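You operate a simulated robot arm through the tools that you are given. There is no shell and no other tool. Be economical: measure what you need, move in short steps, check, and stop when the job is done.

You are at the controls of a simulated two-armed robot. One attempt, no reset.

Task
Pick up the white tag marked "S4" from the top of the tag table with one hand, pass it to the other hand and put it on the top of the small cream scale.

It is judged by the outcome, as a careful person would: the job done as asked, and still so three seconds after it is handed in. It fails if anything else is knocked over, pushed out of place, dropped, spilled or broken.

Robot
Two 7-joint arms with two-finger parallel grippers on one trunk, on a base that drives. Base frame: it is fixed to the floor where the robot stands at the start and does not move with it; the origin is under the middle of the robot, x ahead of it, y to its left, z up. Units: m, degrees, N and s.
The left shoulder is at the start at [0.02, 0.17, 1.078], the right one opposite. With the tool pointing down near the work surface each hand reaches from about 0.1 to 0.66 m from the robot's upright axis, wherever it stands, measured 20 degrees to its own side. Places, roughly: top of the small cream scale [2.6, 1.4, 0.6]. Payload 3.8 kg a hand.
Tool frame (each hand has its own): the origin (TCP) lies between the finger pads and is the grasp point; the fingertips stand 0.03 m ahead of it; z points along the fingers, y is the line along which they close. Largest opening 0.11 m; finger width 0.02, thickness 0.01; the body of the gripper, 0.048 by 0.112 m, starts 0.055 m behind the TCP.
Orientation is that of the tool frame in the base frame, as a unit quaternion [x, y, z, w]. With the fingers straight down and closing along the base's y, the tool's x points along the base's -x, its y along +y and its z along -z.

Tools
- The arms move only by the tool nudge_tool. It takes "left_series", "right_series" or both (then of equal length, played together; a hand with none holds still); each is a list of rows, each an object of numbers (a shift or turn left out is 0, a gripper value left out holds the last): "x", "y", "z": the shift along the tool's x, y, z in m; "ax", "ay", "az": the turn, a rotation vector about the tool's x, y, z in rad; "fingers": the gripper command, from -1 (fully open) to 1 (shut), values between in proportion. In form: [{"x": .., "y": .., "z": .., "ax": .., "ay": .., "az": .., "fingers": ..}, ...]. A call has 1 to 12 rows; each row shifts and turns the commanded pose from where the row before left it, along the tool's axes as they then stand. Each row takes 0.2 s and may step no farther than 0.05 m and 8.6 degrees from the row before; otherwise, or with a gripper value out of range, the whole call is refused. Where a pose cannot be reached the arm comes as near as it can. A force on the tool above 40 N (or 10 N above the force at the start of the call, whichever is more), or a blocked arm, ends the call early, and 0.2 s more pass. Each finger travels about 0.072 m/s and halts on what it meets, pressing with about 22 N; the grip force reading is that of the motor and also rises with nothing between the fingers. The clock runs only during rows and for 0.2 s after the last one: add rows that do not move to give the fingers time. It gives the time, the measured TCP pose, the force on the tool (base axes), the opening and the grip force at its end, in the units of the frame above (readings bear some noise), with the torque about the TCP (base axes, N m) and any sound that the robot's microphone picked up, and new pictures: "show" is both (left out), scene, wrist or none (wrist: the cameras of the hands that moved).
- Cameras (640 x 400 px; columns grow to the right, rows downward): "scene" is now at [0.1053, -0.0151, 1.2268]; the picture's right is [-0.15, -0.99, 0.00], its down [-0.59, 0.09, -0.81] and it looks along [0.80, -0.12, -0.59] (base axes); focal length 255 px, centre (320, 200). "left" rides on the left gripper at [0.072, -0.017, -0.103] in its tool frame; the picture's right is [0.23, 0.97, 0.00], its down [-0.76, 0.18, -0.62] and it looks along [-0.61, 0.14, 0.78] (tool axes); focal length 222 px, centre (320, 200). "right" rides on the right gripper at [0.072, 0.017, -0.103] in its tool frame; the picture's right is [-0.23, 0.97, 0.00], its down [-0.76, -0.18, -0.62] and it looks along [-0.61, -0.14, 0.78] (tool axes); focal length 222 px, centre (320, 200). There is no depth. A picture from a camera that has moved, and an enlarged one, comes with that camera's place and axes in the base frame and with its lens.
- slide_trunk(by): slides the trunk up (or, below 0, down) by that many m; the arms and the scene camera ride with it, the base frame stays. It gives what a move gives, with no picture.
- roll_base(legs): drives the robot by 1 to 6 legs, each [ahead, turn to the left] in m and degrees, along the robot's own axes; the way and the turn of a leg run together, so that a leg with both is an arc; at most 1.5 m and 180 degrees a leg. The arms and the cameras ride along, it lands a little off, and it stops where it bumps. It gives what a move gives, and a new picture of the scene camera.
- pan_tilt(pan, tilt): turns the head with the scene camera to pan (to the left, within 80 degrees either way) and tilt (down, from -29 to 69), counted from straight ahead of the robot. It gives what a move gives, and a new picture of the scene camera.
- close_up(camera, box): a new picture of the part [left, top, right, bottom] of that camera's present view, enlarged. No time passes.
- job_done(): hands the job in; it is judged then, once.

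Work in short steps. Places have to be worked out from the pictures, the camera data and where the tool is seen: move nearer, look again, correct. Check each grasp and each placing, and mend what went wrong. You have 120 turns and 260 pictures in all, those below and enlarged ones among them. Open the grippers and draw the arms clear of the work before you hand the job in, unless the task says otherwise; then end with one line.

The tools are called as name(argument=value, ...) on one line, values as JSON. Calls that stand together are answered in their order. nudge_tool: Moves the arms, as the interface text tells. Its arguments: {"type":"object","properties":{"left_series":{"type":"array","items":{"type":"object","properties":{"x":{"type":"number"},"y":{"type":"number"},"z":{"type":"number"},"ax":{"type":"number"},"ay":{"type":"number"},"az":{"type":"number"},"fingers":{"type":"number"}}}},"right_series":{"type":"array","items":{"type":"object","properties":{"x":{"type":"number"},"y":{"type":"number"},"z":{"type":"number"},"ax":{"type":"number"},"ay":{"type":"number"},"az":{"type":"number"},"fingers":{"type":"number"}}}},"show":{"type":"string","enum":["both","scene","wrist","none"]}},"required":[]} The other tools are called the same way: slide_trunk (by) slides the trunk up or down; roll_base (legs) drives the base; pan_tilt (pan, tilt) turns the head that bears the scene camera; close_up (camera, box) takes an enlarged picture of a part of a camera's view; job_done () hands the job in.

At the start:

```text
t: 0.0
left_position: [0.4849, 0.1697, 0.966]
left_tcp_rot: [-0.001, 1.0, 0.0, 0.0]
left_force: [-0.1, -0.8, -0.1]
left_ft_torque: [-0.04, -0.02, -0.03]
left_gripper_width: 0.11
left_grip_force: 0.1
right_position: [0.4731, -0.3162, 0.981]
right_tcp_rot: [0.0, 1.0, 0.0, 0.0]
right_force: [-0.3, 0.8, -0.3]
right_ft_torque: [0.01, 0.02, -0.01]
right_gripper_width: 0.1099
right_grip_force: 0.0
trunk travel left (down, up): [-0.175, 0.395]
robot x, y, heading: [-0.0026, 0.002, 0.0]
head pan, tilt: [-8.5, 36.3]
```

scene: 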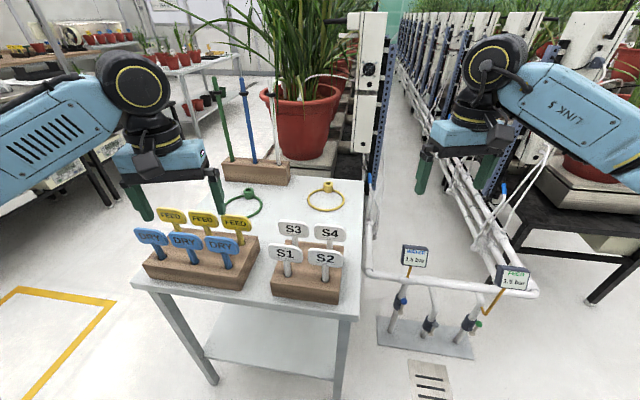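
right: 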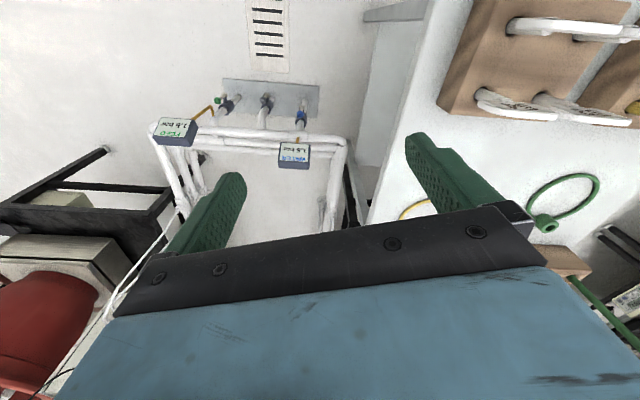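
left: 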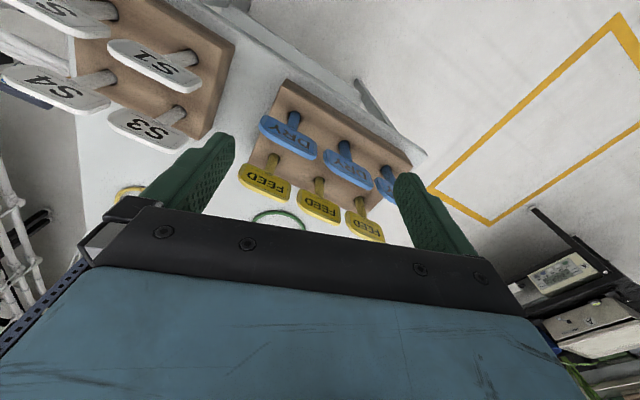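

I estimate the S4 plate near [0.52, -0.10, 0.82] from the two views. I'll look closer.

close_up(camera="scene", box=[240, 170, 380, 310])

close_up(camera="left", box=[0, 0, 260, 200])

pan_tilt(pan=30, tilt=15)

```text
2.86 times, centred on (310, 240) of scene
camera zoom: at [0.1053, -0.0151, 1.2268], right [-0.15, -0.99, 0.0], down [-0.59, 0.09, -0.81], along [0.8, -0.12, -0.59], focal length 729 px, centre (349, 86)
```

zoom: 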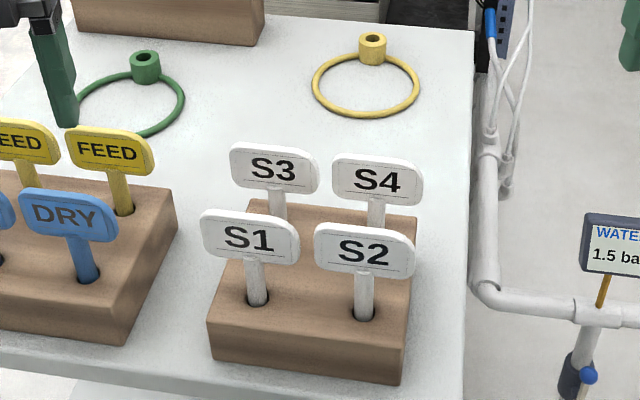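

```text
2.00 times, centred on (130, 100) of left
camera zoom: at [0.4124, 0.1514, 1.07], right [-0.23, 0.97, 0.0], down [0.76, 0.18, 0.62], along [0.61, 0.14, -0.78], focal length 444 px, centre (700, 400)
```

zoom: 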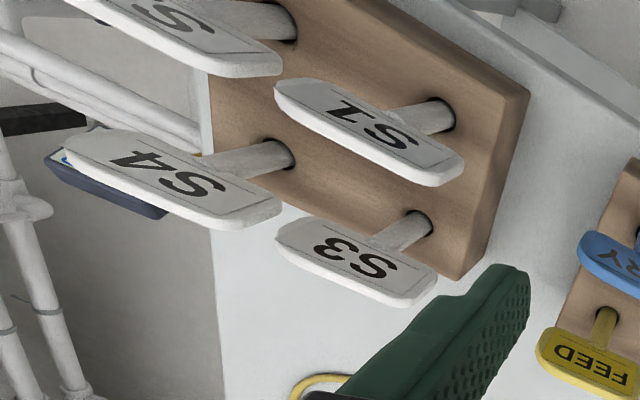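

```text
t: 1.1
left_position: [0.4849, 0.1674, 0.9666]
left_tcp_rot: [0.001, 1.0, -0.001, 0.0]
left_force: [-0.2, 0.0, 0.3]
left_ft_torque: [-0.03, 0.0, -0.02]
left_gripper_width: 0.1099
left_grip_force: 0.1
right_position: [0.4719, -0.3174, 0.9798]
right_tcp_rot: [0.0, 1.0, 0.0, 0.0]
right_force: [0.5, 0.8, 0.0]
right_ft_torque: [0.0, -0.01, -0.01]
right_gripper_width: 0.1099
right_grip_force: 0.2
trunk travel left (down, up): [-0.175, 0.395]
robot x, y, heading: [-0.0011, -0.0037, -0.2]
head pan, tilt: [30.0, 15.0]
camera scene: at [0.0998, 0.0444, 1.2607], right [0.5, -0.87, 0.0], down [-0.22, -0.13, -0.97], along [0.84, 0.48, -0.26], focal length 255 px, centre (320, 200)
```

scene: 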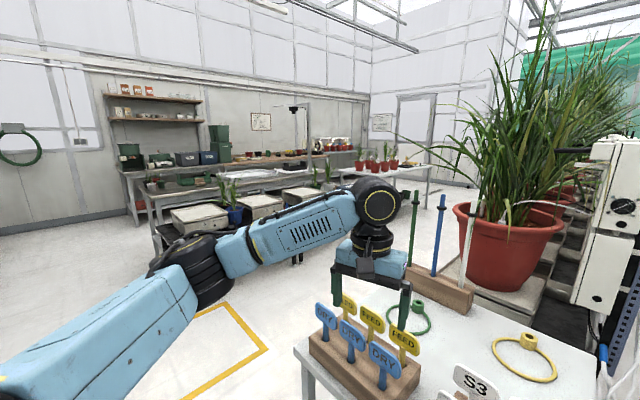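

The row of tags is turned about -19° (the plate normal points along roughly (0.945, -0.327)). I'll turn the right gripper in place so it closes across the plate thickness, with its camera on the right-hand side.

nudge_tool(right_series=[{"az": -0.138}, {"az": -0.138}, {"az": -0.138}, {"az": -0.138}, {"az": -0.138}, {"az": -0.138}, {"az": -0.138}, {"az": -0.138}, {"az": -0.136}, {}], show="wrist")

pan_tilt(pan=-8.5, tilt=36.3)

```text
t: 3.2
left_position: [0.4846, 0.1678, 0.9669]
left_tcp_rot: [0.0, 1.0, 0.0, 0.001]
left_force: [-0.2, 0.5, -0.4]
left_ft_torque: [0.03, 0.02, 0.01]
left_gripper_width: 0.1101
left_grip_force: 0.0
right_position: [0.4068, -0.2754, 0.9282]
right_tcp_rot: [-0.401, 0.916, 0.0, 0.001]
right_force: [0.2, -0.6, 0.0]
right_ft_torque: [-0.02, -0.01, -0.03]
right_gripper_width: 0.11
right_grip_force: 0.0
right hand out of reach, approached as far as the arm can: row 5, 6, 7, 8, 9
trunk travel left (down, up): [-0.175, 0.395]
robot x, y, heading: [0.0029, 0.0014, 0.1]
head pan, tilt: [30.0, 15.0]
camera right: at [0.3461, -0.3167, 1.0312], right [-0.56, 0.83, 0.0], down [0.65, 0.44, 0.62], along [0.52, 0.35, -0.78], focal length 222 px, centre (320, 200)
```

right: 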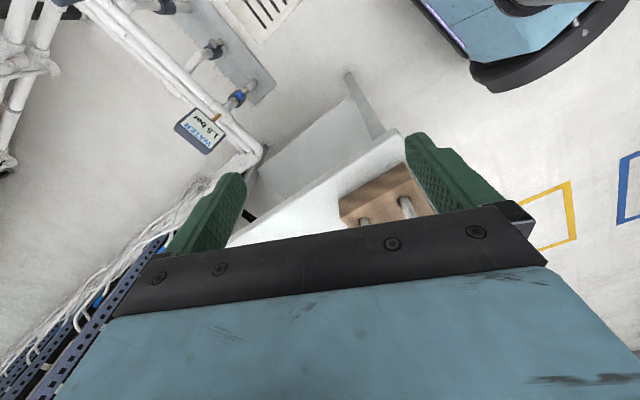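

```text
t: 4.3
left_position: [0.4855, 0.1675, 0.9657]
left_tcp_rot: [0.0, 1.0, 0.0, 0.0]
left_force: [-0.4, 0.4, 0.8]
left_ft_torque: [0.0, -0.01, 0.0]
left_gripper_width: 0.1101
left_grip_force: 0.1
right_position: [0.4077, -0.2736, 0.9268]
right_tcp_rot: [-0.401, 0.916, 0.001, 0.0]
right_force: [-0.1, -1.0, 0.3]
right_ft_torque: [-0.02, -0.01, -0.02]
right_gripper_width: 0.1101
right_grip_force: 0.0
trunk travel left (down, up): [-0.175, 0.395]
robot x, y, heading: [-0.0026, 0.0021, -0.3]
head pan, tilt: [-8.5, 36.3]
camera scene: at [0.1053, -0.015, 1.2268], right [-0.15, -0.99, 0.0], down [-0.59, 0.09, -0.81], along [0.8, -0.12, -0.59], focal length 255 px, centre (320, 200)
```

scene: 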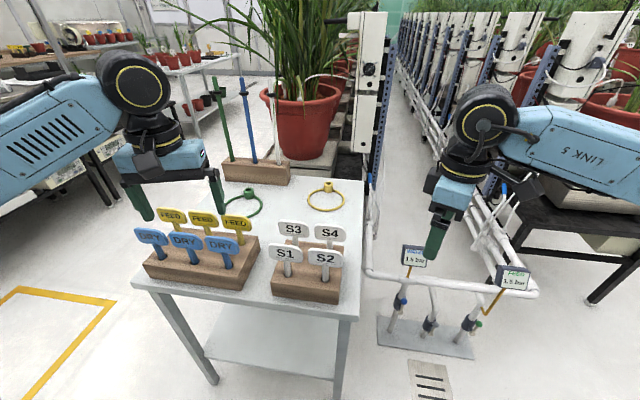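

The right wrist ran out of travel at about 47° of yaw, so I'll back the rotation off. Then I'll turn the base left instead, to bring the needed angle in range.

nudge_tool(right_series=[{"az": 0.14}, {"az": 0.14}, {"az": 0.14}, {"az": 0.1}, {}], show="none")

```text
t: 5.5
left_position: [0.4854, 0.1686, 0.9661]
left_tcp_rot: [0.0, 1.0, 0.0, 0.0]
left_force: [-0.2, -0.1, -0.5]
left_ft_torque: [-0.01, 0.02, -0.02]
left_gripper_width: 0.11
left_grip_force: 0.0
right_position: [0.4078, -0.2746, 0.929]
right_tcp_rot: [-0.152, 0.988, 0.0, 0.001]
right_force: [-0.5, 0.7, -0.1]
right_ft_torque: [0.01, 0.02, 0.02]
right_gripper_width: 0.1104
right_grip_force: 0.0
trunk travel left (down, up): [-0.175, 0.395]
robot x, y, heading: [0.0016, 0.0001, -0.0]
head pan, tilt: [-8.5, 36.3]
```

Commands continue from the achieved pose, so I'll lift the right hand well above the tags and turn the base left by 32°.

nudge_tool(right_series=[{"z": -0.04}, {"z": -0.04}, {}], show="none")

roll_base(legs=[[0, 32]])

```text
t: 6.3
left_position: [0.4858, 0.1696, 0.966]
left_tcp_rot: [0.0, 1.0, 0.0, 0.0]
left_force: [0.4, -0.4, 0.2]
left_ft_torque: [0.01, 0.0, 0.0]
left_gripper_width: 0.1102
left_grip_force: 0.1
right_position: [0.4077, -0.2747, 1.0091]
right_tcp_rot: [-0.152, 0.988, 0.0, 0.0]
right_force: [-0.1, -0.5, 0.1]
right_ft_torque: [0.0, 0.01, -0.01]
right_gripper_width: 0.1101
right_grip_force: 0.1
trunk travel left (down, up): [-0.175, 0.395]
robot x, y, heading: [0.0002, 0.0003, 0.2]
head pan, tilt: [-8.5, 36.3]
```

```text
t: 8.2
left_position: [0.3225, 0.399, 0.9664]
left_tcp_rot: [-0.275, 0.962, 0.0, 0.0]
left_force: [0.0, 0.3, -0.2]
left_ft_torque: [-0.04, -0.03, 0.01]
left_gripper_width: 0.1101
left_grip_force: 0.0
right_position: [0.4899, -0.0176, 1.0082]
right_tcp_rot: [-0.418, 0.908, 0.0, 0.0]
right_force: [-0.5, -0.6, -0.5]
right_ft_torque: [-0.02, -0.02, -0.01]
right_gripper_width: 0.1097
right_grip_force: 0.1
trunk travel left (down, up): [-0.175, 0.395]
robot x, y, heading: [-0.0015, -0.0003, 31.5]
head pan, tilt: [-8.5, 36.3]
camera scene: at [0.0958, 0.0439, 1.2268], right [0.4, -0.92, 0.0], down [-0.54, -0.23, -0.81], along [0.74, 0.32, -0.59], focal length 255 px, centre (320, 200)
```

scene: 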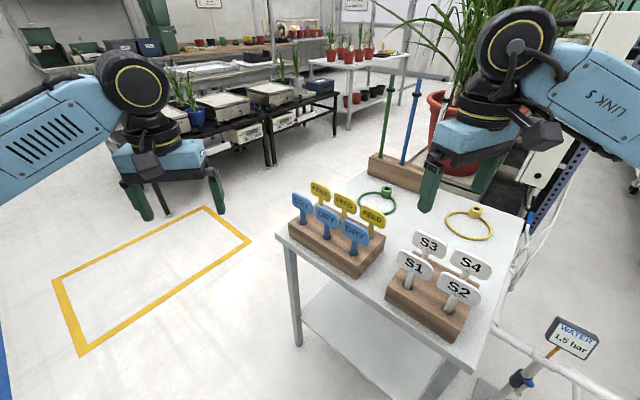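

S4 checks out at about [0.52, -0.10] in this view too. I'll finish the yaw and move the right hand over S4, staying high.

nudge_tool(right_series=[{"az": -0.126}, {"az": -0.126}, {"az": -0.126}, {"x": 0.035, "y": -0.027}, {"x": 0.034, "y": -0.0275}, {}])

```text
t: 9.7
left_position: [0.3242, 0.3987, 0.9671]
left_tcp_rot: [-0.274, 0.962, 0.0, 0.0]
left_force: [-0.3, -0.2, 0.6]
left_ft_torque: [0.02, 0.01, -0.01]
left_gripper_width: 0.11
left_grip_force: 0.0
right_position: [0.5101, -0.0922, 1.011]
right_tcp_rot: [-0.58, 0.815, 0.0, -0.001]
right_force: [0.2, 0.7, -0.4]
right_ft_torque: [0.02, 0.01, 0.03]
right_gripper_width: 0.11
right_grip_force: 0.2
right hand out of reach, approached as far as the arm can: row 5
trunk travel left (down, up): [-0.175, 0.395]
robot x, y, heading: [0.0015, -0.0023, 31.5]
head pan, tilt: [-8.5, 36.3]
camera scene: at [0.096, 0.0433, 1.2268], right [0.4, -0.92, 0.0], down [-0.54, -0.23, -0.81], along [0.74, 0.32, -0.59], focal length 255 px, centre (320, 200)
camera right: at [0.4696, -0.1554, 1.1138], right [-0.85, 0.53, 0.0], down [0.42, 0.66, 0.62], along [0.33, 0.53, -0.78], focal length 222 px, centre (320, 200)
```

scene: 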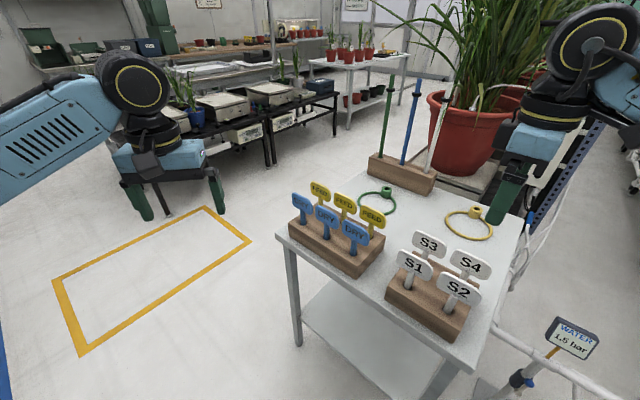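
right: 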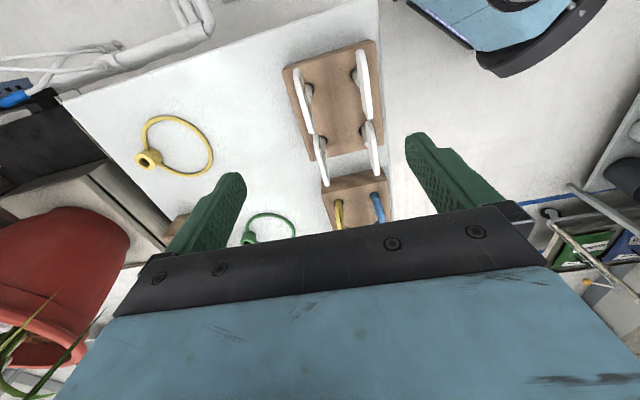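

The yaw is right, and the wrist view shows the plates edge-on. I'll zoom in for S4's exact place and tilt.

close_up(camera="right", box=[260, 30, 420, 200])

close_up(camera="scene", box=[370, 210, 510, 350])

```text
2.35 times, centred on (340, 115) of right
camera zoom: at [0.4696, -0.1554, 1.1138], right [-0.85, 0.53, 0.0], down [0.42, 0.66, 0.62], along [0.33, 0.53, -0.78], focal length 523 px, centre (273, 400)
```

zoom: 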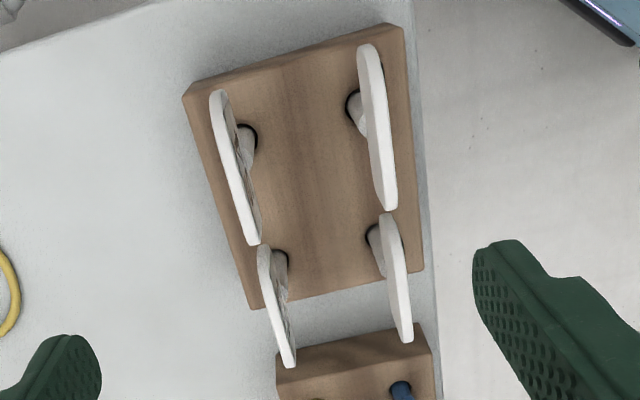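

```text
2.86 times, centred on (440, 280) of scene
camera zoom: at [0.096, 0.0433, 1.2268], right [0.4, -0.92, 0.0], down [-0.54, -0.23, -0.81], along [0.74, 0.32, -0.59], focal length 729 px, centre (-23, -29)
```

zoom: 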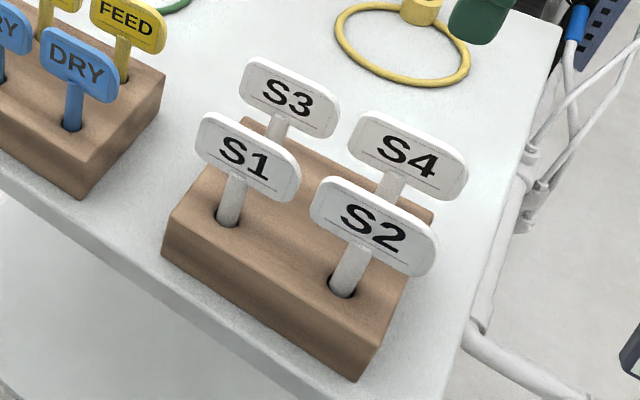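

S4's plate is vertical, centred near (0.521, -0.102), with its top at z≈0.855 and its normal at -18°. I'll step toward it while descending a little to see whether the arm's limit eases.

nudge_tool(right_series=[{"z": 0.04}, {"x": 0.005, "y": -0.013}, {"z": 0.02}, {}], show="wrist")

```text
t: 10.7
left_position: [0.3235, 0.4007, 0.9653]
left_tcp_rot: [-0.274, 0.962, 0.0, 0.0]
left_force: [0.0, 0.7, -0.4]
left_ft_torque: [0.0, 0.03, 0.01]
left_gripper_width: 0.1103
left_grip_force: 0.1
right_position: [0.5046, -0.0888, 0.9487]
right_tcp_rot: [-0.579, 0.815, -0.001, 0.0]
right_force: [-0.2, 0.2, -0.4]
right_ft_torque: [-0.01, -0.03, 0.01]
right_gripper_width: 0.1101
right_grip_force: 0.1
right hand out of reach, approached as far as the arm can: row 1, 2, 3
trunk travel left (down, up): [-0.175, 0.395]
robot x, y, heading: [-0.0008, 0.0002, 31.7]
head pan, tilt: [-8.5, 36.3]
camera right: at [0.4645, -0.1524, 1.0517], right [-0.84, 0.53, 0.0], down [0.42, 0.66, 0.62], along [0.33, 0.53, -0.78], focal length 222 px, centre (320, 200)
```

right: 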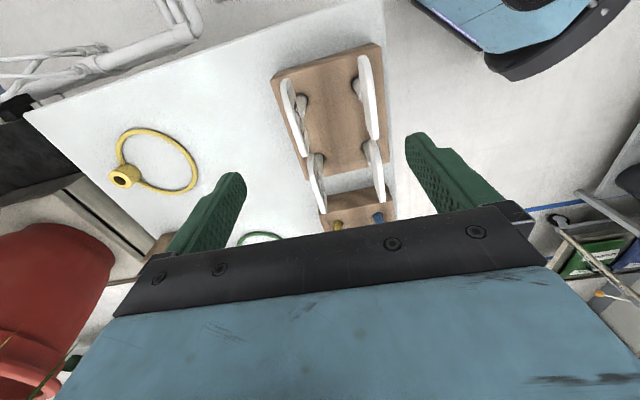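

Going lower tightens this wrist limit and turning the base more won't help. I'll raise and unwind the wrist the other way, since closing direction repeats every 180°.

nudge_tool(right_series=[{"z": -0.05}, {"az": 0.148}, {"az": 0.148}, {"az": 0.148}, {"az": 0.148}, {"az": 0.148}, {"az": 0.148}, {"az": 0.148}, {"az": 0.148}, {"az": 0.148}, {"az": 0.148}, {"az": 0.148}], show="none")

nudge_tool(right_series=[{"az": 0.148}, {"az": 0.148}, {"az": 0.148}, {"az": 0.148}, {"az": 0.148}, {"az": 0.148}, {"az": 0.148}, {"az": 0.148}, {"az": 0.148}, {"az": 0.148}, {}])

```text
t: 13.2
left_position: [0.3225, 0.3987, 0.9656]
left_tcp_rot: [-0.275, 0.962, 0.0, 0.0]
left_force: [0.4, 0.4, -0.4]
left_ft_torque: [-0.01, -0.02, 0.04]
left_gripper_width: 0.11
left_grip_force: 0.0
right_position: [0.5054, -0.0884, 0.9997]
right_tcp_rot: [0.194, 0.981, 0.001, 0.0]
right_force: [-0.4, 0.5, 0.0]
right_ft_torque: [0.0, -0.03, 0.03]
right_gripper_width: 0.1103
right_grip_force: 0.1
trunk travel left (down, up): [-0.175, 0.395]
robot x, y, heading: [0.0006, 0.0001, 32.2]
head pan, tilt: [-8.5, 36.3]
```

```text
t: 15.7
left_position: [0.3233, 0.3996, 0.9656]
left_tcp_rot: [-0.275, 0.961, 0.0, 0.0]
left_force: [0.4, 0.5, 1.1]
left_ft_torque: [0.0, -0.01, 0.01]
left_gripper_width: 0.11
left_grip_force: 0.0
right_position: [0.5051, -0.0887, 0.9991]
right_tcp_rot: [0.804, 0.594, 0.0, 0.0]
right_force: [-0.1, -0.1, 0.2]
right_ft_torque: [0.0, 0.01, 0.01]
right_gripper_width: 0.11
right_grip_force: 0.0
trunk travel left (down, up): [-0.175, 0.395]
robot x, y, heading: [0.0025, 0.0009, 32.0]
head pan, tilt: [-8.5, 36.3]
camera scene: at [0.0959, 0.0435, 1.2268], right [0.4, -0.92, 0.0], down [-0.54, -0.23, -0.81], along [0.74, 0.32, -0.59], focal length 255 px, centre (320, 200)
camera right: at [0.5421, -0.024, 1.1022], right [0.86, -0.5, 0.0], down [-0.39, -0.68, 0.62], along [-0.31, -0.54, -0.78], focal length 222 px, centre (320, 200)
```

scene: 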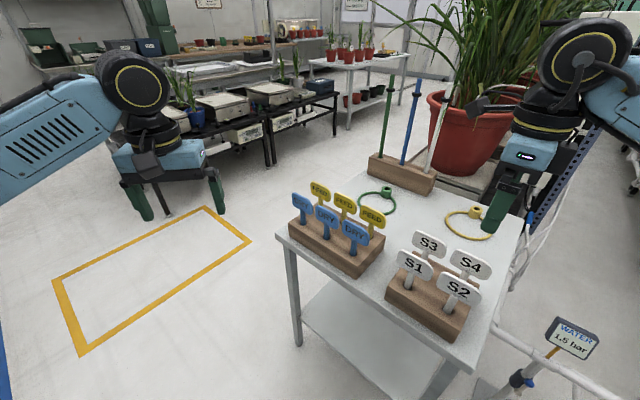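
right: 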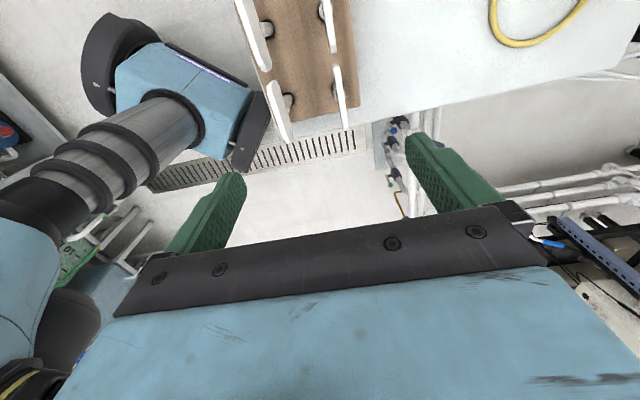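

The full turn works in this direction. I'll zoom for S4's exact position from this side.

close_up(camera="right", box=[220, 0, 400, 150])

```text
2.67 times, centred on (310, 75) of right
camera zoom: at [0.5421, -0.024, 1.1022], right [0.86, -0.5, 0.0], down [-0.39, -0.68, 0.62], along [-0.31, -0.54, -0.78], focal length 592 px, centre (347, 533)
```

zoom: 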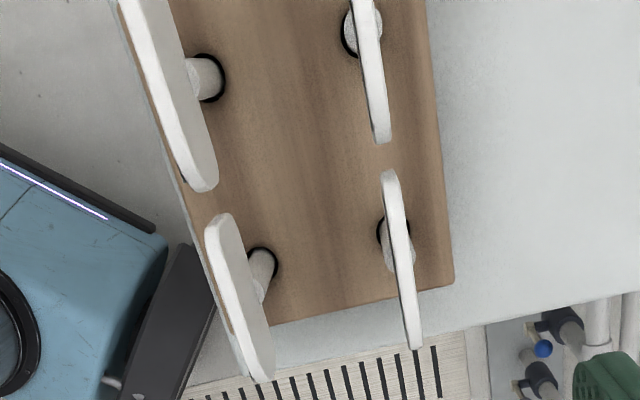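

S4's centre averages out to about (0.525, -0.096). I'll shift across, narrow the opening to about 0.05 m and descend to z≈0.90 for a check.

nudge_tool(right_series=[{"x": -0.001, "y": 0.021, "az": 0.024, "fingers": 0.09}, {"z": 0.045, "fingers": 0.09}, {"z": 0.045}, {"z": 0.01}, {}])

```text
t: 16.9
left_position: [0.3232, 0.3995, 0.9666]
left_tcp_rot: [-0.274, 0.962, 0.0, 0.0]
left_force: [-0.1, 0.2, -0.2]
left_ft_torque: [0.0, 0.02, -0.03]
left_gripper_width: 0.1101
left_grip_force: 0.1
right_position: [0.5238, -0.0963, 0.8989]
right_tcp_rot: [0.811, 0.585, 0.0, 0.0]
right_force: [-0.9, -0.3, -0.3]
right_ft_torque: [0.03, -0.01, -0.01]
right_gripper_width: 0.0499
right_grip_force: 0.0
trunk travel left (down, up): [-0.175, 0.395]
robot x, y, heading: [0.0025, 0.0015, 31.6]
head pan, tilt: [-8.5, 36.3]
camera scene: at [0.0959, 0.0435, 1.2268], right [0.4, -0.92, 0.0], down [-0.54, -0.23, -0.81], along [0.74, 0.32, -0.59], focal length 255 px, centre (320, 200)
camera right: at [0.5622, -0.0329, 1.0012], right [0.85, -0.52, 0.0], down [-0.41, -0.67, 0.62], along [-0.33, -0.53, -0.78], focal length 222 px, centre (320, 200)
```

scene: 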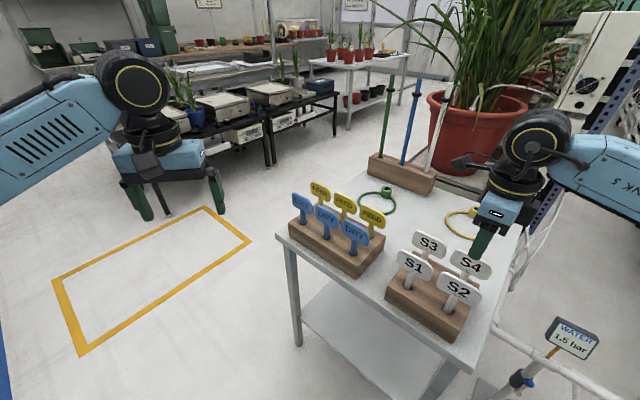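
right: 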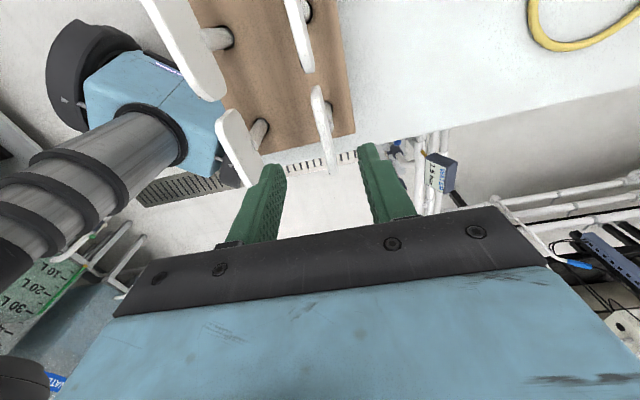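

S4 sits roughly between the fingers. I'll zoom to check the clearances before going down.

close_up(camera="right", box=[200, 60, 420, 260])

close_up(camera="scene", box=[390, 190, 530, 320])

```text
2.00 times, centred on (310, 160) of right
camera zoom: at [0.5622, -0.0329, 1.0012], right [0.85, -0.52, 0.0], down [-0.41, -0.67, 0.62], along [-0.33, -0.53, -0.78], focal length 444 px, centre (340, 280)
```

zoom: 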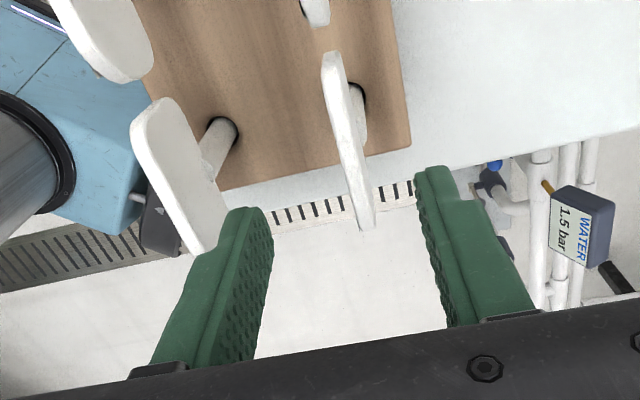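

```text
3.08 times, centred on (460, 255) of scene
camera zoom: at [0.0959, 0.0435, 1.2268], right [0.4, -0.92, 0.0], down [-0.54, -0.23, -0.81], along [0.74, 0.32, -0.59], focal length 785 px, centre (-111, 31)
```

zoom: 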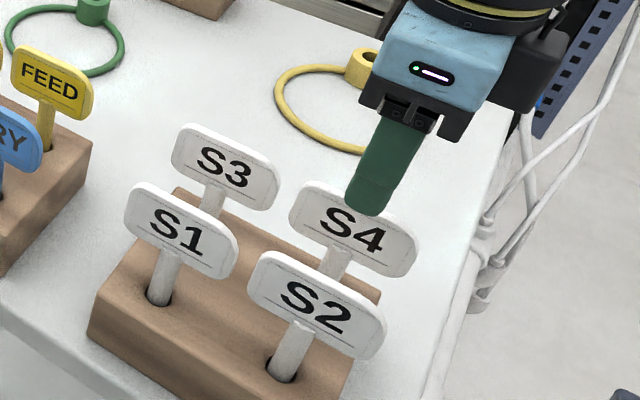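

The finger is centred on S4 sideways and S2 has about 3 cm of clearance. I'll descend 3 cm and check again.

nudge_tool(right_series=[{"y": 0.003, "z": 0.015}, {"z": 0.015}, {}])

close_up(camera="scene", box=[390, 190, 530, 320])

close_up(camera="right", box=[200, 60, 420, 260])

```text
t: 17.6
left_position: [0.3238, 0.3995, 0.9672]
left_tcp_rot: [-0.275, 0.962, 0.0, -0.001]
left_force: [0.3, 0.7, 0.4]
left_ft_torque: [-0.02, 0.02, 0.0]
left_gripper_width: 0.1099
left_grip_force: 0.1
right_position: [0.5269, -0.097, 0.8702]
right_tcp_rot: [0.811, 0.585, 0.0, 0.0]
right_force: [0.0, 1.3, 0.2]
right_ft_torque: [0.03, -0.02, 0.0]
right_gripper_width: 0.0499
right_grip_force: 0.2
trunk travel left (down, up): [-0.175, 0.395]
robot x, y, heading: [-0.0009, -0.0052, 31.7]
head pan, tilt: [-8.5, 36.3]
camera scene: at [0.0959, 0.0435, 1.2268], right [0.4, -0.92, 0.0], down [-0.54, -0.23, -0.81], along [0.74, 0.32, -0.59], focal length 255 px, centre (320, 200)
camera right: at [0.5662, -0.0339, 0.9731], right [0.85, -0.52, 0.0], down [-0.41, -0.67, 0.62], along [-0.33, -0.53, -0.78], focal length 222 px, centre (320, 200)
```

scene: 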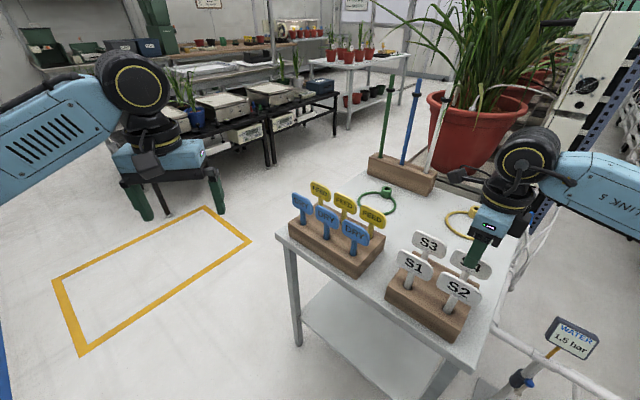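
right: 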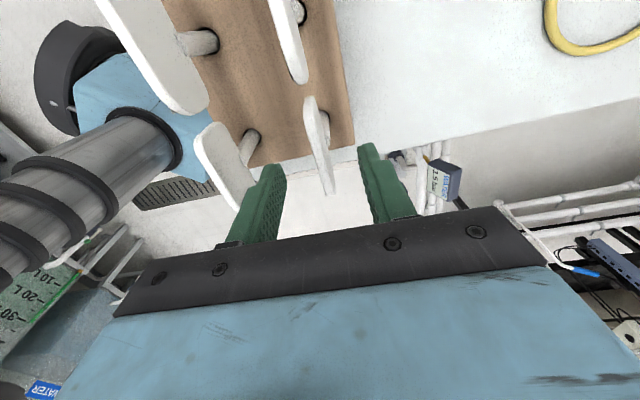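

```text
3.08 times, centred on (460, 255) of scene
camera zoom: at [0.0959, 0.0435, 1.2268], right [0.4, -0.92, 0.0], down [-0.54, -0.23, -0.81], along [0.74, 0.32, -0.59], focal length 785 px, centre (-111, 31)
```

zoom: 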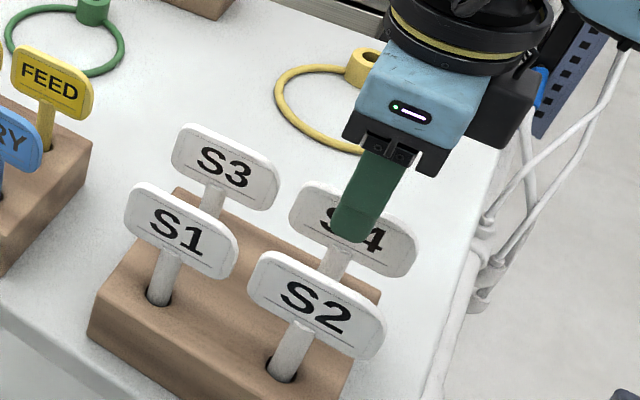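

```text
2.00 times, centred on (310, 160) of right
camera zoom: at [0.5662, -0.0339, 0.9731], right [0.85, -0.52, 0.0], down [-0.41, -0.67, 0.62], along [-0.33, -0.53, -0.78], focal length 444 px, centre (340, 280)
```

zoom: 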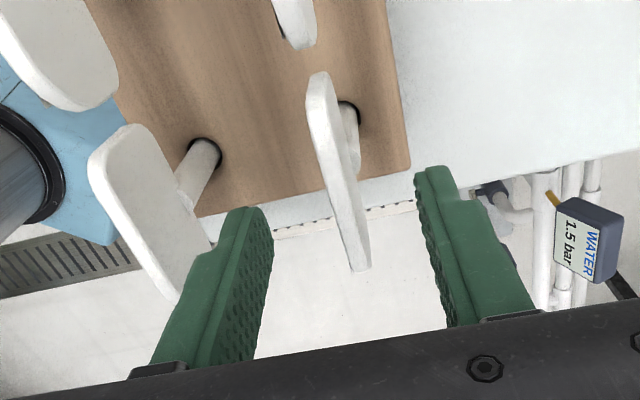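

The fingers straddle S4 cleanly. I'll descend the last 3 cm and close.

nudge_tool(right_series=[{"z": 0.015}, {"z": 0.015}, {}, {"fingers": 1.0}, {"fingers": 1.0}, {}, {}])

close_up(camera="scene", box=[390, 190, 530, 320])

```text
t: 19.2
left_position: [0.3237, 0.4004, 0.9661]
left_tcp_rot: [-0.275, 0.962, 0.0, -0.001]
left_force: [-0.4, -0.2, -0.7]
left_ft_torque: [-0.01, 0.0, 0.01]
left_gripper_width: 0.1098
left_grip_force: 0.1
right_position: [0.5274, -0.0958, 0.839]
right_tcp_rot: [0.811, 0.585, 0.0, 0.0]
right_force: [0.0, 0.1, 0.0]
right_ft_torque: [0.0, -0.05, -0.01]
right_gripper_width: 0.006
right_grip_force: 21.6
trunk travel left (down, up): [-0.175, 0.395]
robot x, y, heading: [0.0014, 0.0012, 31.8]
head pan, tilt: [-8.5, 36.3]
camera scene: at [0.0959, 0.0435, 1.2268], right [0.4, -0.92, 0.0], down [-0.54, -0.23, -0.81], along [0.74, 0.32, -0.59], focal length 255 px, centre (320, 200)
camera right: at [0.5667, -0.0323, 0.9416], right [0.85, -0.52, 0.0], down [-0.41, -0.67, 0.62], along [-0.33, -0.53, -0.78], focal length 222 px, centre (320, 200)
```

scene: 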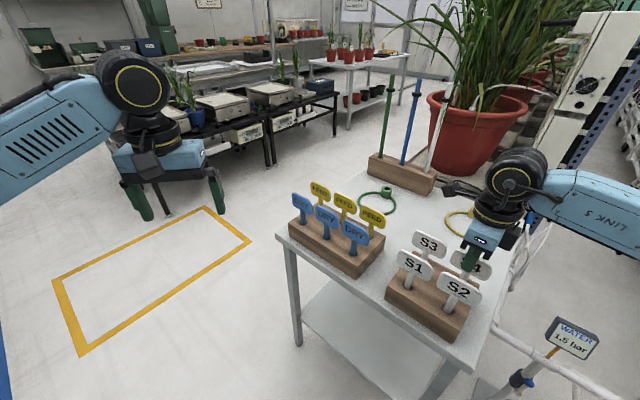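
right: 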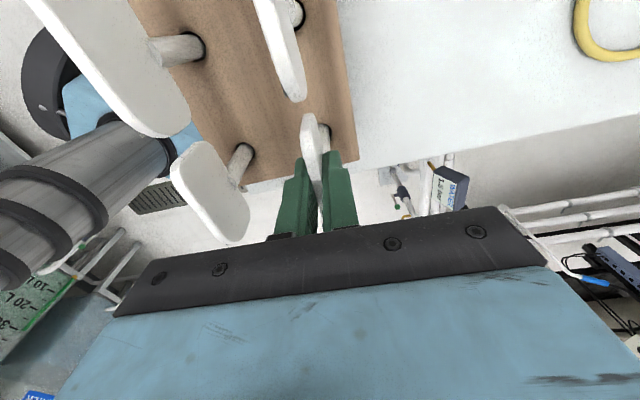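

```text
3.08 times, centred on (460, 255) of scene
camera zoom: at [0.0959, 0.0435, 1.2268], right [0.4, -0.92, 0.0], down [-0.54, -0.23, -0.81], along [0.74, 0.32, -0.59], focal length 785 px, centre (-111, 31)
```

zoom: 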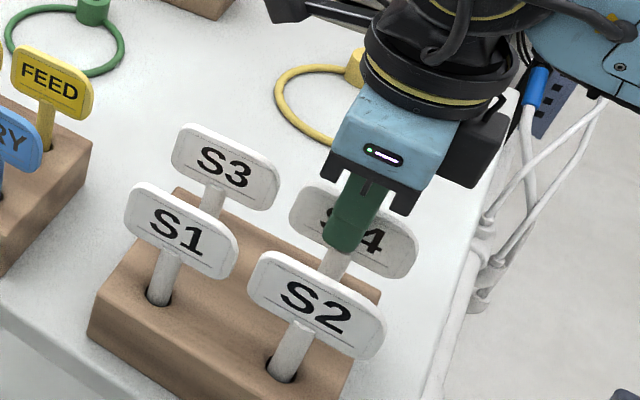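

S4 is gripped (6 mm opening, 21.6 N). I'll lift it straight up about 0.16 m.

nudge_tool(right_series=[{"z": -0.02}, {"z": -0.03}, {"z": -0.04}, {"z": -0.04}, {"z": -0.03}, {}])

close_up(camera="scene", box=[390, 140, 550, 320])

```text
t: 20.6
left_position: [0.3233, 0.3994, 0.9671]
left_tcp_rot: [-0.274, 0.962, -0.001, 0.0]
left_force: [-0.3, 0.3, -0.5]
left_ft_torque: [0.01, 0.02, -0.03]
left_gripper_width: 0.1099
left_grip_force: 0.0
right_position: [0.5282, -0.0967, 0.9939]
right_tcp_rot: [0.811, 0.585, 0.0, 0.0]
right_force: [-0.2, 0.1, -0.9]
right_ft_torque: [0.0, 0.0, 0.0]
right_gripper_width: 0.0061
right_grip_force: 22.1
trunk travel left (down, up): [-0.175, 0.395]
robot x, y, heading: [-0.0015, -0.0012, 31.7]
head pan, tilt: [-8.5, 36.3]
camera scene: at [0.096, 0.0434, 1.2268], right [0.4, -0.92, 0.0], down [-0.54, -0.23, -0.81], along [0.74, 0.32, -0.59], focal length 255 px, centre (320, 200)
camera right: at [0.5676, -0.0334, 1.0972], right [0.85, -0.52, 0.0], down [-0.41, -0.67, 0.62], along [-0.33, -0.53, -0.78], focal length 222 px, centre (320, 200)
```

scene: 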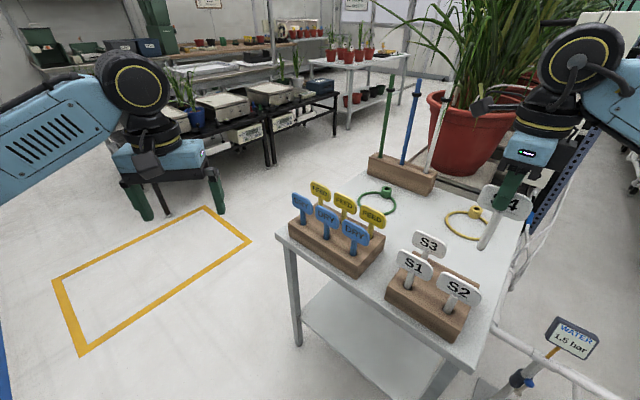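
right: 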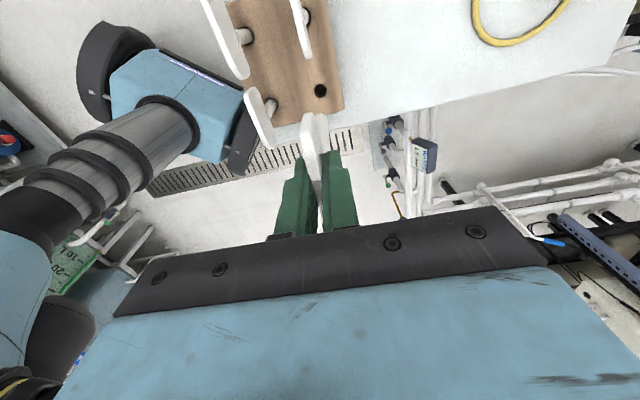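

```text
2.22 times, centred on (470, 230) of scene
camera zoom: at [0.096, 0.0434, 1.2268], right [0.4, -0.92, 0.0], down [-0.54, -0.23, -0.81], along [0.74, 0.32, -0.59], focal length 567 px, centre (-13, 133)
```

zoom: 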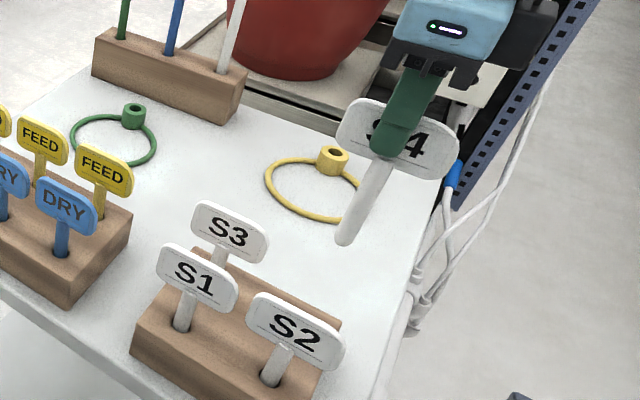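

The tag is out of the block with about 7 cm of stem showing. I'll raise the trunk for margin and back away from the table before the handover.

slide_trunk(by=0.06)

roll_base(legs=[[-0.4, 0]])

```text
t: 21.6
left_position: [0.3236, 0.3985, 1.0261]
left_tcp_rot: [-0.275, 0.961, -0.001, 0.001]
left_force: [0.9, -0.2, -0.5]
left_ft_torque: [0.02, -0.03, 0.0]
left_gripper_width: 0.1099
left_grip_force: 0.0
right_position: [0.5288, -0.0973, 1.0536]
right_tcp_rot: [0.811, 0.585, 0.0, 0.001]
right_force: [-0.6, -0.1, -0.3]
right_ft_torque: [-0.05, -0.04, -0.03]
right_gripper_width: 0.0057
right_grip_force: 21.7
trunk travel left (down, up): [-0.235, 0.335]
robot x, y, heading: [0.0005, 0.0019, 31.8]
head pan, tilt: [-8.5, 36.3]
```

```text
t: 24.1
left_position: [-0.011, 0.1938, 1.0269]
left_tcp_rot: [-0.276, 0.961, 0.001, 0.0]
left_force: [-1.0, 0.0, -0.1]
left_ft_torque: [0.04, -0.03, 0.0]
left_gripper_width: 0.1101
left_grip_force: 0.1
right_position: [0.1952, -0.3009, 1.0539]
right_tcp_rot: [0.81, 0.587, 0.0, 0.0]
right_force: [-0.6, -0.6, -0.7]
right_ft_torque: [0.0, 0.0, -0.01]
right_gripper_width: 0.0056
right_grip_force: 22.1
trunk travel left (down, up): [-0.235, 0.335]
robot x, y, heading: [-0.3352, -0.2074, 31.9]
head pan, tilt: [-8.5, 36.3]
camera scene: at [-0.2371, -0.1636, 1.2869], right [0.4, -0.92, 0.0], down [-0.54, -0.24, -0.81], along [0.74, 0.32, -0.59], focal length 255 px, centre (320, 200)
```

scene: 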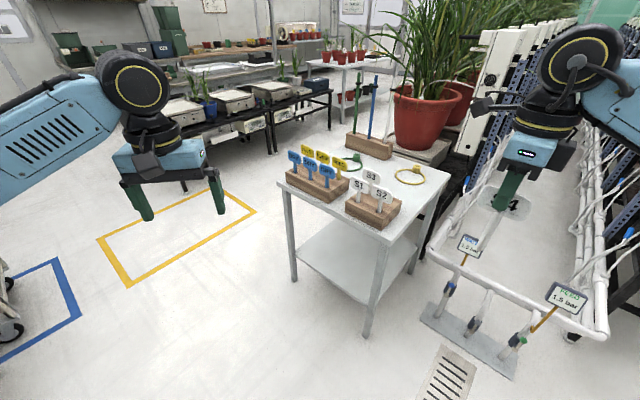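

Clear of the table now. My plan is for the right hand to hold the stem hanging down, and for the left hand to come in horizontally along the plate normal and grip the stem. First I'll yaw the right hand 20° and bring it to the robot's centre line.

nudge_tool(right_series=[{"az": -0.1163}, {"az": -0.1163}, {"az": -0.1163}, {"x": 0.0347, "y": -0.02}, {"x": 0.0347, "y": -0.02}, {"x": 0.0347, "y": -0.02}, {"x": 0.0347, "y": -0.02}, {"x": 0.0347, "y": -0.02}, {"x": 0.0347, "y": -0.02}, {}])

```text
t: 26.3
left_position: [-0.0098, 0.1932, 1.0261]
left_tcp_rot: [-0.276, 0.961, -0.001, 0.0]
left_force: [0.3, 0.0, -0.3]
left_ft_torque: [-0.03, 0.01, 0.0]
left_gripper_width: 0.1099
left_grip_force: 0.2
right_position: [0.0724, -0.0976, 1.0572]
right_tcp_rot: [0.696, 0.718, -0.001, 0.0]
right_force: [-0.4, 0.7, 0.1]
right_ft_torque: [-0.02, 0.02, 0.01]
right_gripper_width: 0.0057
right_grip_force: 22.1
trunk travel left (down, up): [-0.235, 0.335]
robot x, y, heading: [-0.3301, -0.2059, 32.1]
head pan, tilt: [-8.5, 36.3]
camera scene: at [-0.2364, -0.1637, 1.2868], right [0.4, -0.92, 0.0], down [-0.54, -0.24, -0.81], along [0.74, 0.32, -0.59], focal length 255 px, centre (320, 200)
camera right: at [0.0873, -0.0253, 1.159], right [0.98, -0.2, 0.0], down [-0.15, -0.77, 0.62], along [-0.12, -0.61, -0.78], focal length 222 px, centre (320, 200)
```

scene: 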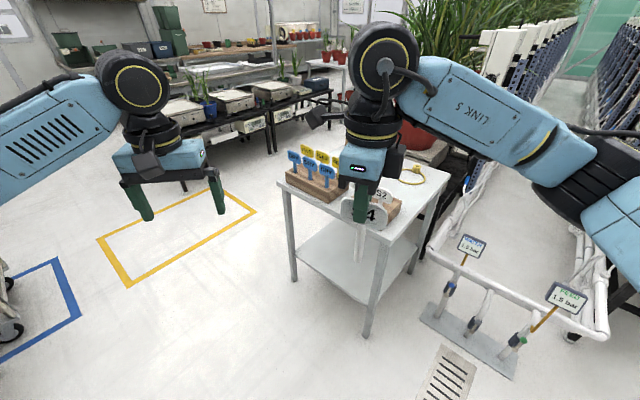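
right: 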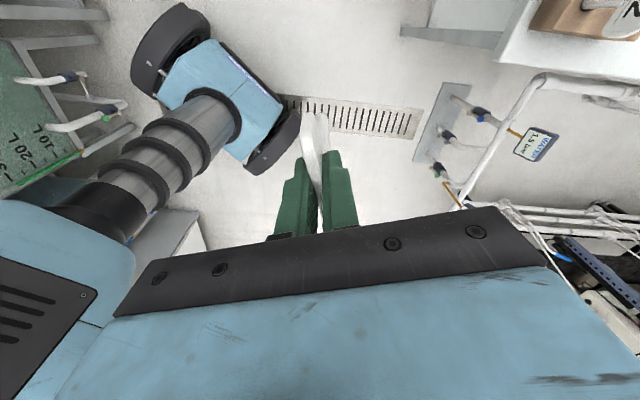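

Right hand is in place with the plate normal at base azimuth ≈1.8°. I'll turn the left hand in place to match that azimuth, then pitch it to horizontal.

nudge_tool(left_series=[{"az": 0.131}, {"az": 0.131}, {"az": 0.131}, {"az": 0.131}, {"ay": -0.143}, {"ay": -0.143}, {"ay": -0.143}, {"ay": -0.143}, {"ay": -0.143}, {}], show="scene")

nudge_tool(left_series=[{"ay": -0.143}, {"ay": -0.143}, {"ay": -0.143}, {"ay": -0.143}, {"ay": -0.143}, {"ay": -0.141}, {}])

```text
t: 28.5
left_position: [-0.0096, 0.1935, 1.0265]
left_tcp_rot: [-0.017, 0.936, 0.006, 0.351]
left_force: [-0.1, -0.9, 0.2]
left_ft_torque: [0.01, 0.02, 0.02]
left_gripper_width: 0.11
left_grip_force: 0.1
right_position: [0.0732, -0.0983, 1.0547]
right_tcp_rot: [0.697, 0.717, 0.0, 0.0]
right_force: [-0.3, 0.1, 0.2]
right_ft_torque: [-0.03, 0.0, 0.01]
right_gripper_width: 0.0058
right_grip_force: 22.0
trunk travel left (down, up): [-0.235, 0.335]
robot x, y, heading: [-0.3312, -0.206, 31.8]
head pan, tilt: [-8.5, 36.3]
camera scene: at [-0.2364, -0.1634, 1.2868], right [0.4, -0.92, 0.0], down [-0.54, -0.24, -0.81], along [0.74, 0.32, -0.59], focal length 255 px, centre (320, 200)
```

scene: 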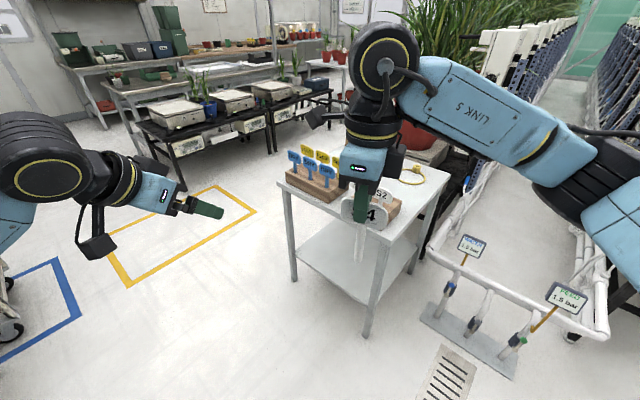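

```text
t: 30.1
left_position: [-0.0107, 0.1934, 1.0262]
left_tcp_rot: [-0.013, 0.706, 0.013, 0.708]
left_force: [-0.5, -0.6, -0.4]
left_ft_torque: [-0.01, -0.03, -0.01]
left_gripper_width: 0.1101
left_grip_force: 0.0
right_position: [0.072, -0.0985, 1.0566]
right_tcp_rot: [0.697, 0.717, 0.0, 0.0]
right_force: [0.3, 0.4, -0.6]
right_ft_torque: [-0.03, 0.02, -0.01]
right_gripper_width: 0.0059
right_grip_force: 22.0
trunk travel left (down, up): [-0.235, 0.335]
robot x, y, heading: [-0.3343, -0.205, 32.0]
head pan, tilt: [-8.5, 36.3]
camera scene: at [-0.2366, -0.1632, 1.2868], right [0.4, -0.92, 0.0], down [-0.54, -0.24, -0.81], along [0.74, 0.32, -0.59], focal length 255 px, centre (320, 200)
camera left: at [-0.1138, 0.173, 0.9541], right [-0.03, 0.97, -0.23], down [-0.63, 0.16, 0.76], along [0.78, 0.17, 0.61], focal length 222 px, centre (320, 200)
```

scene: 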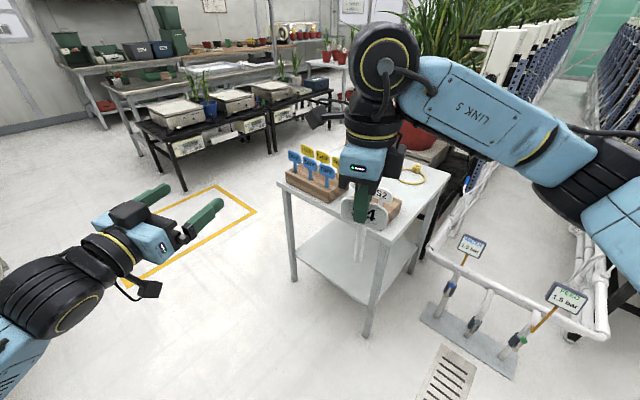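
left: 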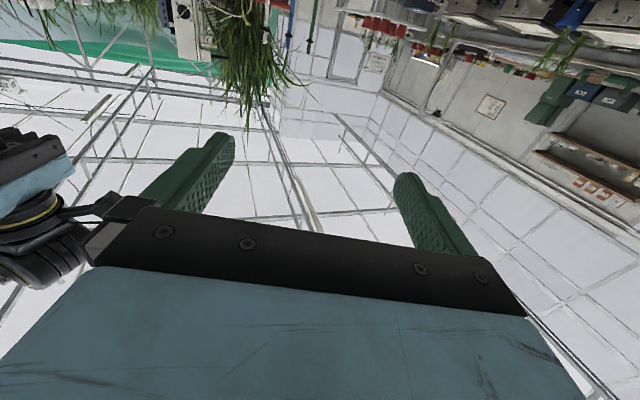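

Left hand is horizontal with its camera below. I'll zoom on the tag to locate the stem relative to the right fingers.

close_up(camera="scene", box=[310, 150, 430, 280])

```text
3.08 times, centred on (370, 215) of scene
camera zoom: at [-0.2366, -0.1632, 1.2868], right [0.4, -0.92, 0.0], down [-0.54, -0.24, -0.81], along [0.74, 0.32, -0.59], focal length 785 px, centre (166, 154)
```

zoom: 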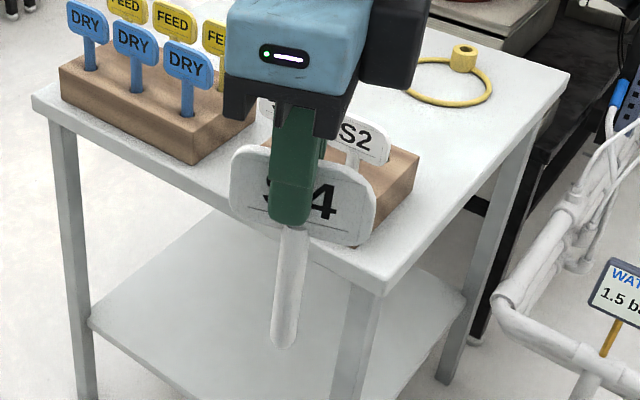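

The stem spans z≈0.925–1.015 at x≈0.072, y≈-0.105. I'll move the left hand level with it at z≈0.985, standing back, with a partly closed gripper.

nudge_tool(left_series=[{"z": -0.03, "x": 0.03, "fingers": 0.09}, {"z": -0.02, "x": 0.011, "fingers": 0.09}, {"y": -0.0497}, {"y": -0.0497}, {"y": -0.0497}, {"y": -0.0497}, {"y": -0.0497}, {"y": -0.0497}, {}])

close_up(camera="scene", box=[240, 150, 440, 330])

```text
t: 31.9
left_position: [-0.0519, 0.0213, 0.9513]
left_tcp_rot: [-0.068, 0.725, 0.131, 0.673]
left_force: [-0.2, 0.0, -0.3]
left_ft_torque: [-0.02, 0.0, 0.0]
left_gripper_width: 0.0501
left_grip_force: 0.1
right_position: [0.0724, -0.0981, 1.0559]
right_tcp_rot: [0.695, 0.719, 0.0, 0.0]
right_force: [-0.6, 0.2, -1.0]
right_ft_torque: [-0.01, 0.0, -0.01]
right_gripper_width: 0.0059
right_grip_force: 21.8
trunk travel left (down, up): [-0.235, 0.335]
robot x, y, heading: [-0.3319, -0.2071, 32.1]
head pan, tilt: [-8.5, 36.3]
stopped in row 8 (left hand): the arm was blocked; the commanded pose is now the measured one
camera scene: at [-0.2365, -0.1638, 1.2868], right [0.4, -0.92, 0.0], down [-0.54, -0.24, -0.81], along [0.74, 0.32, -0.59], focal length 255 px, centre (320, 200)
camera left: at [-0.1538, -0.0182, 0.8844], right [-0.29, 0.95, -0.13], down [-0.58, -0.06, 0.81], along [0.76, 0.31, 0.57], focal length 222 px, centre (320, 200)
```

scene: 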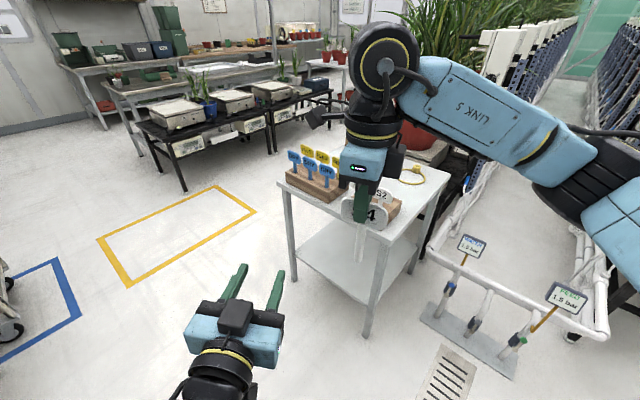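
left: 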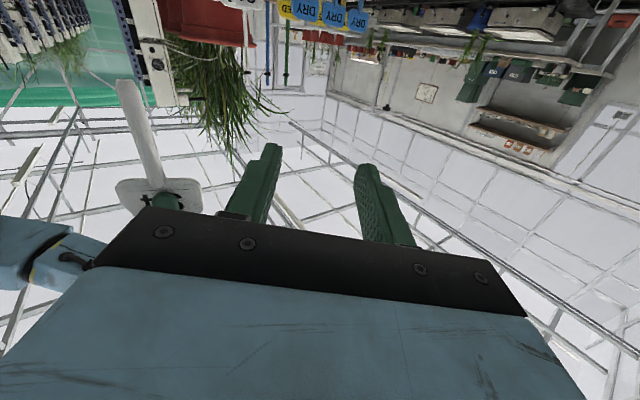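

```text
2.22 times, centred on (340, 240) of scene
camera zoom: at [-0.2365, -0.1638, 1.2868], right [0.4, -0.92, 0.0], down [-0.54, -0.24, -0.81], along [0.74, 0.32, -0.59], focal length 567 px, centre (276, 111)
```

zoom: 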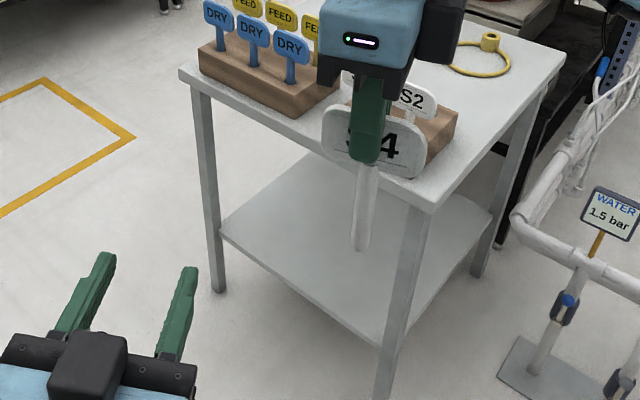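

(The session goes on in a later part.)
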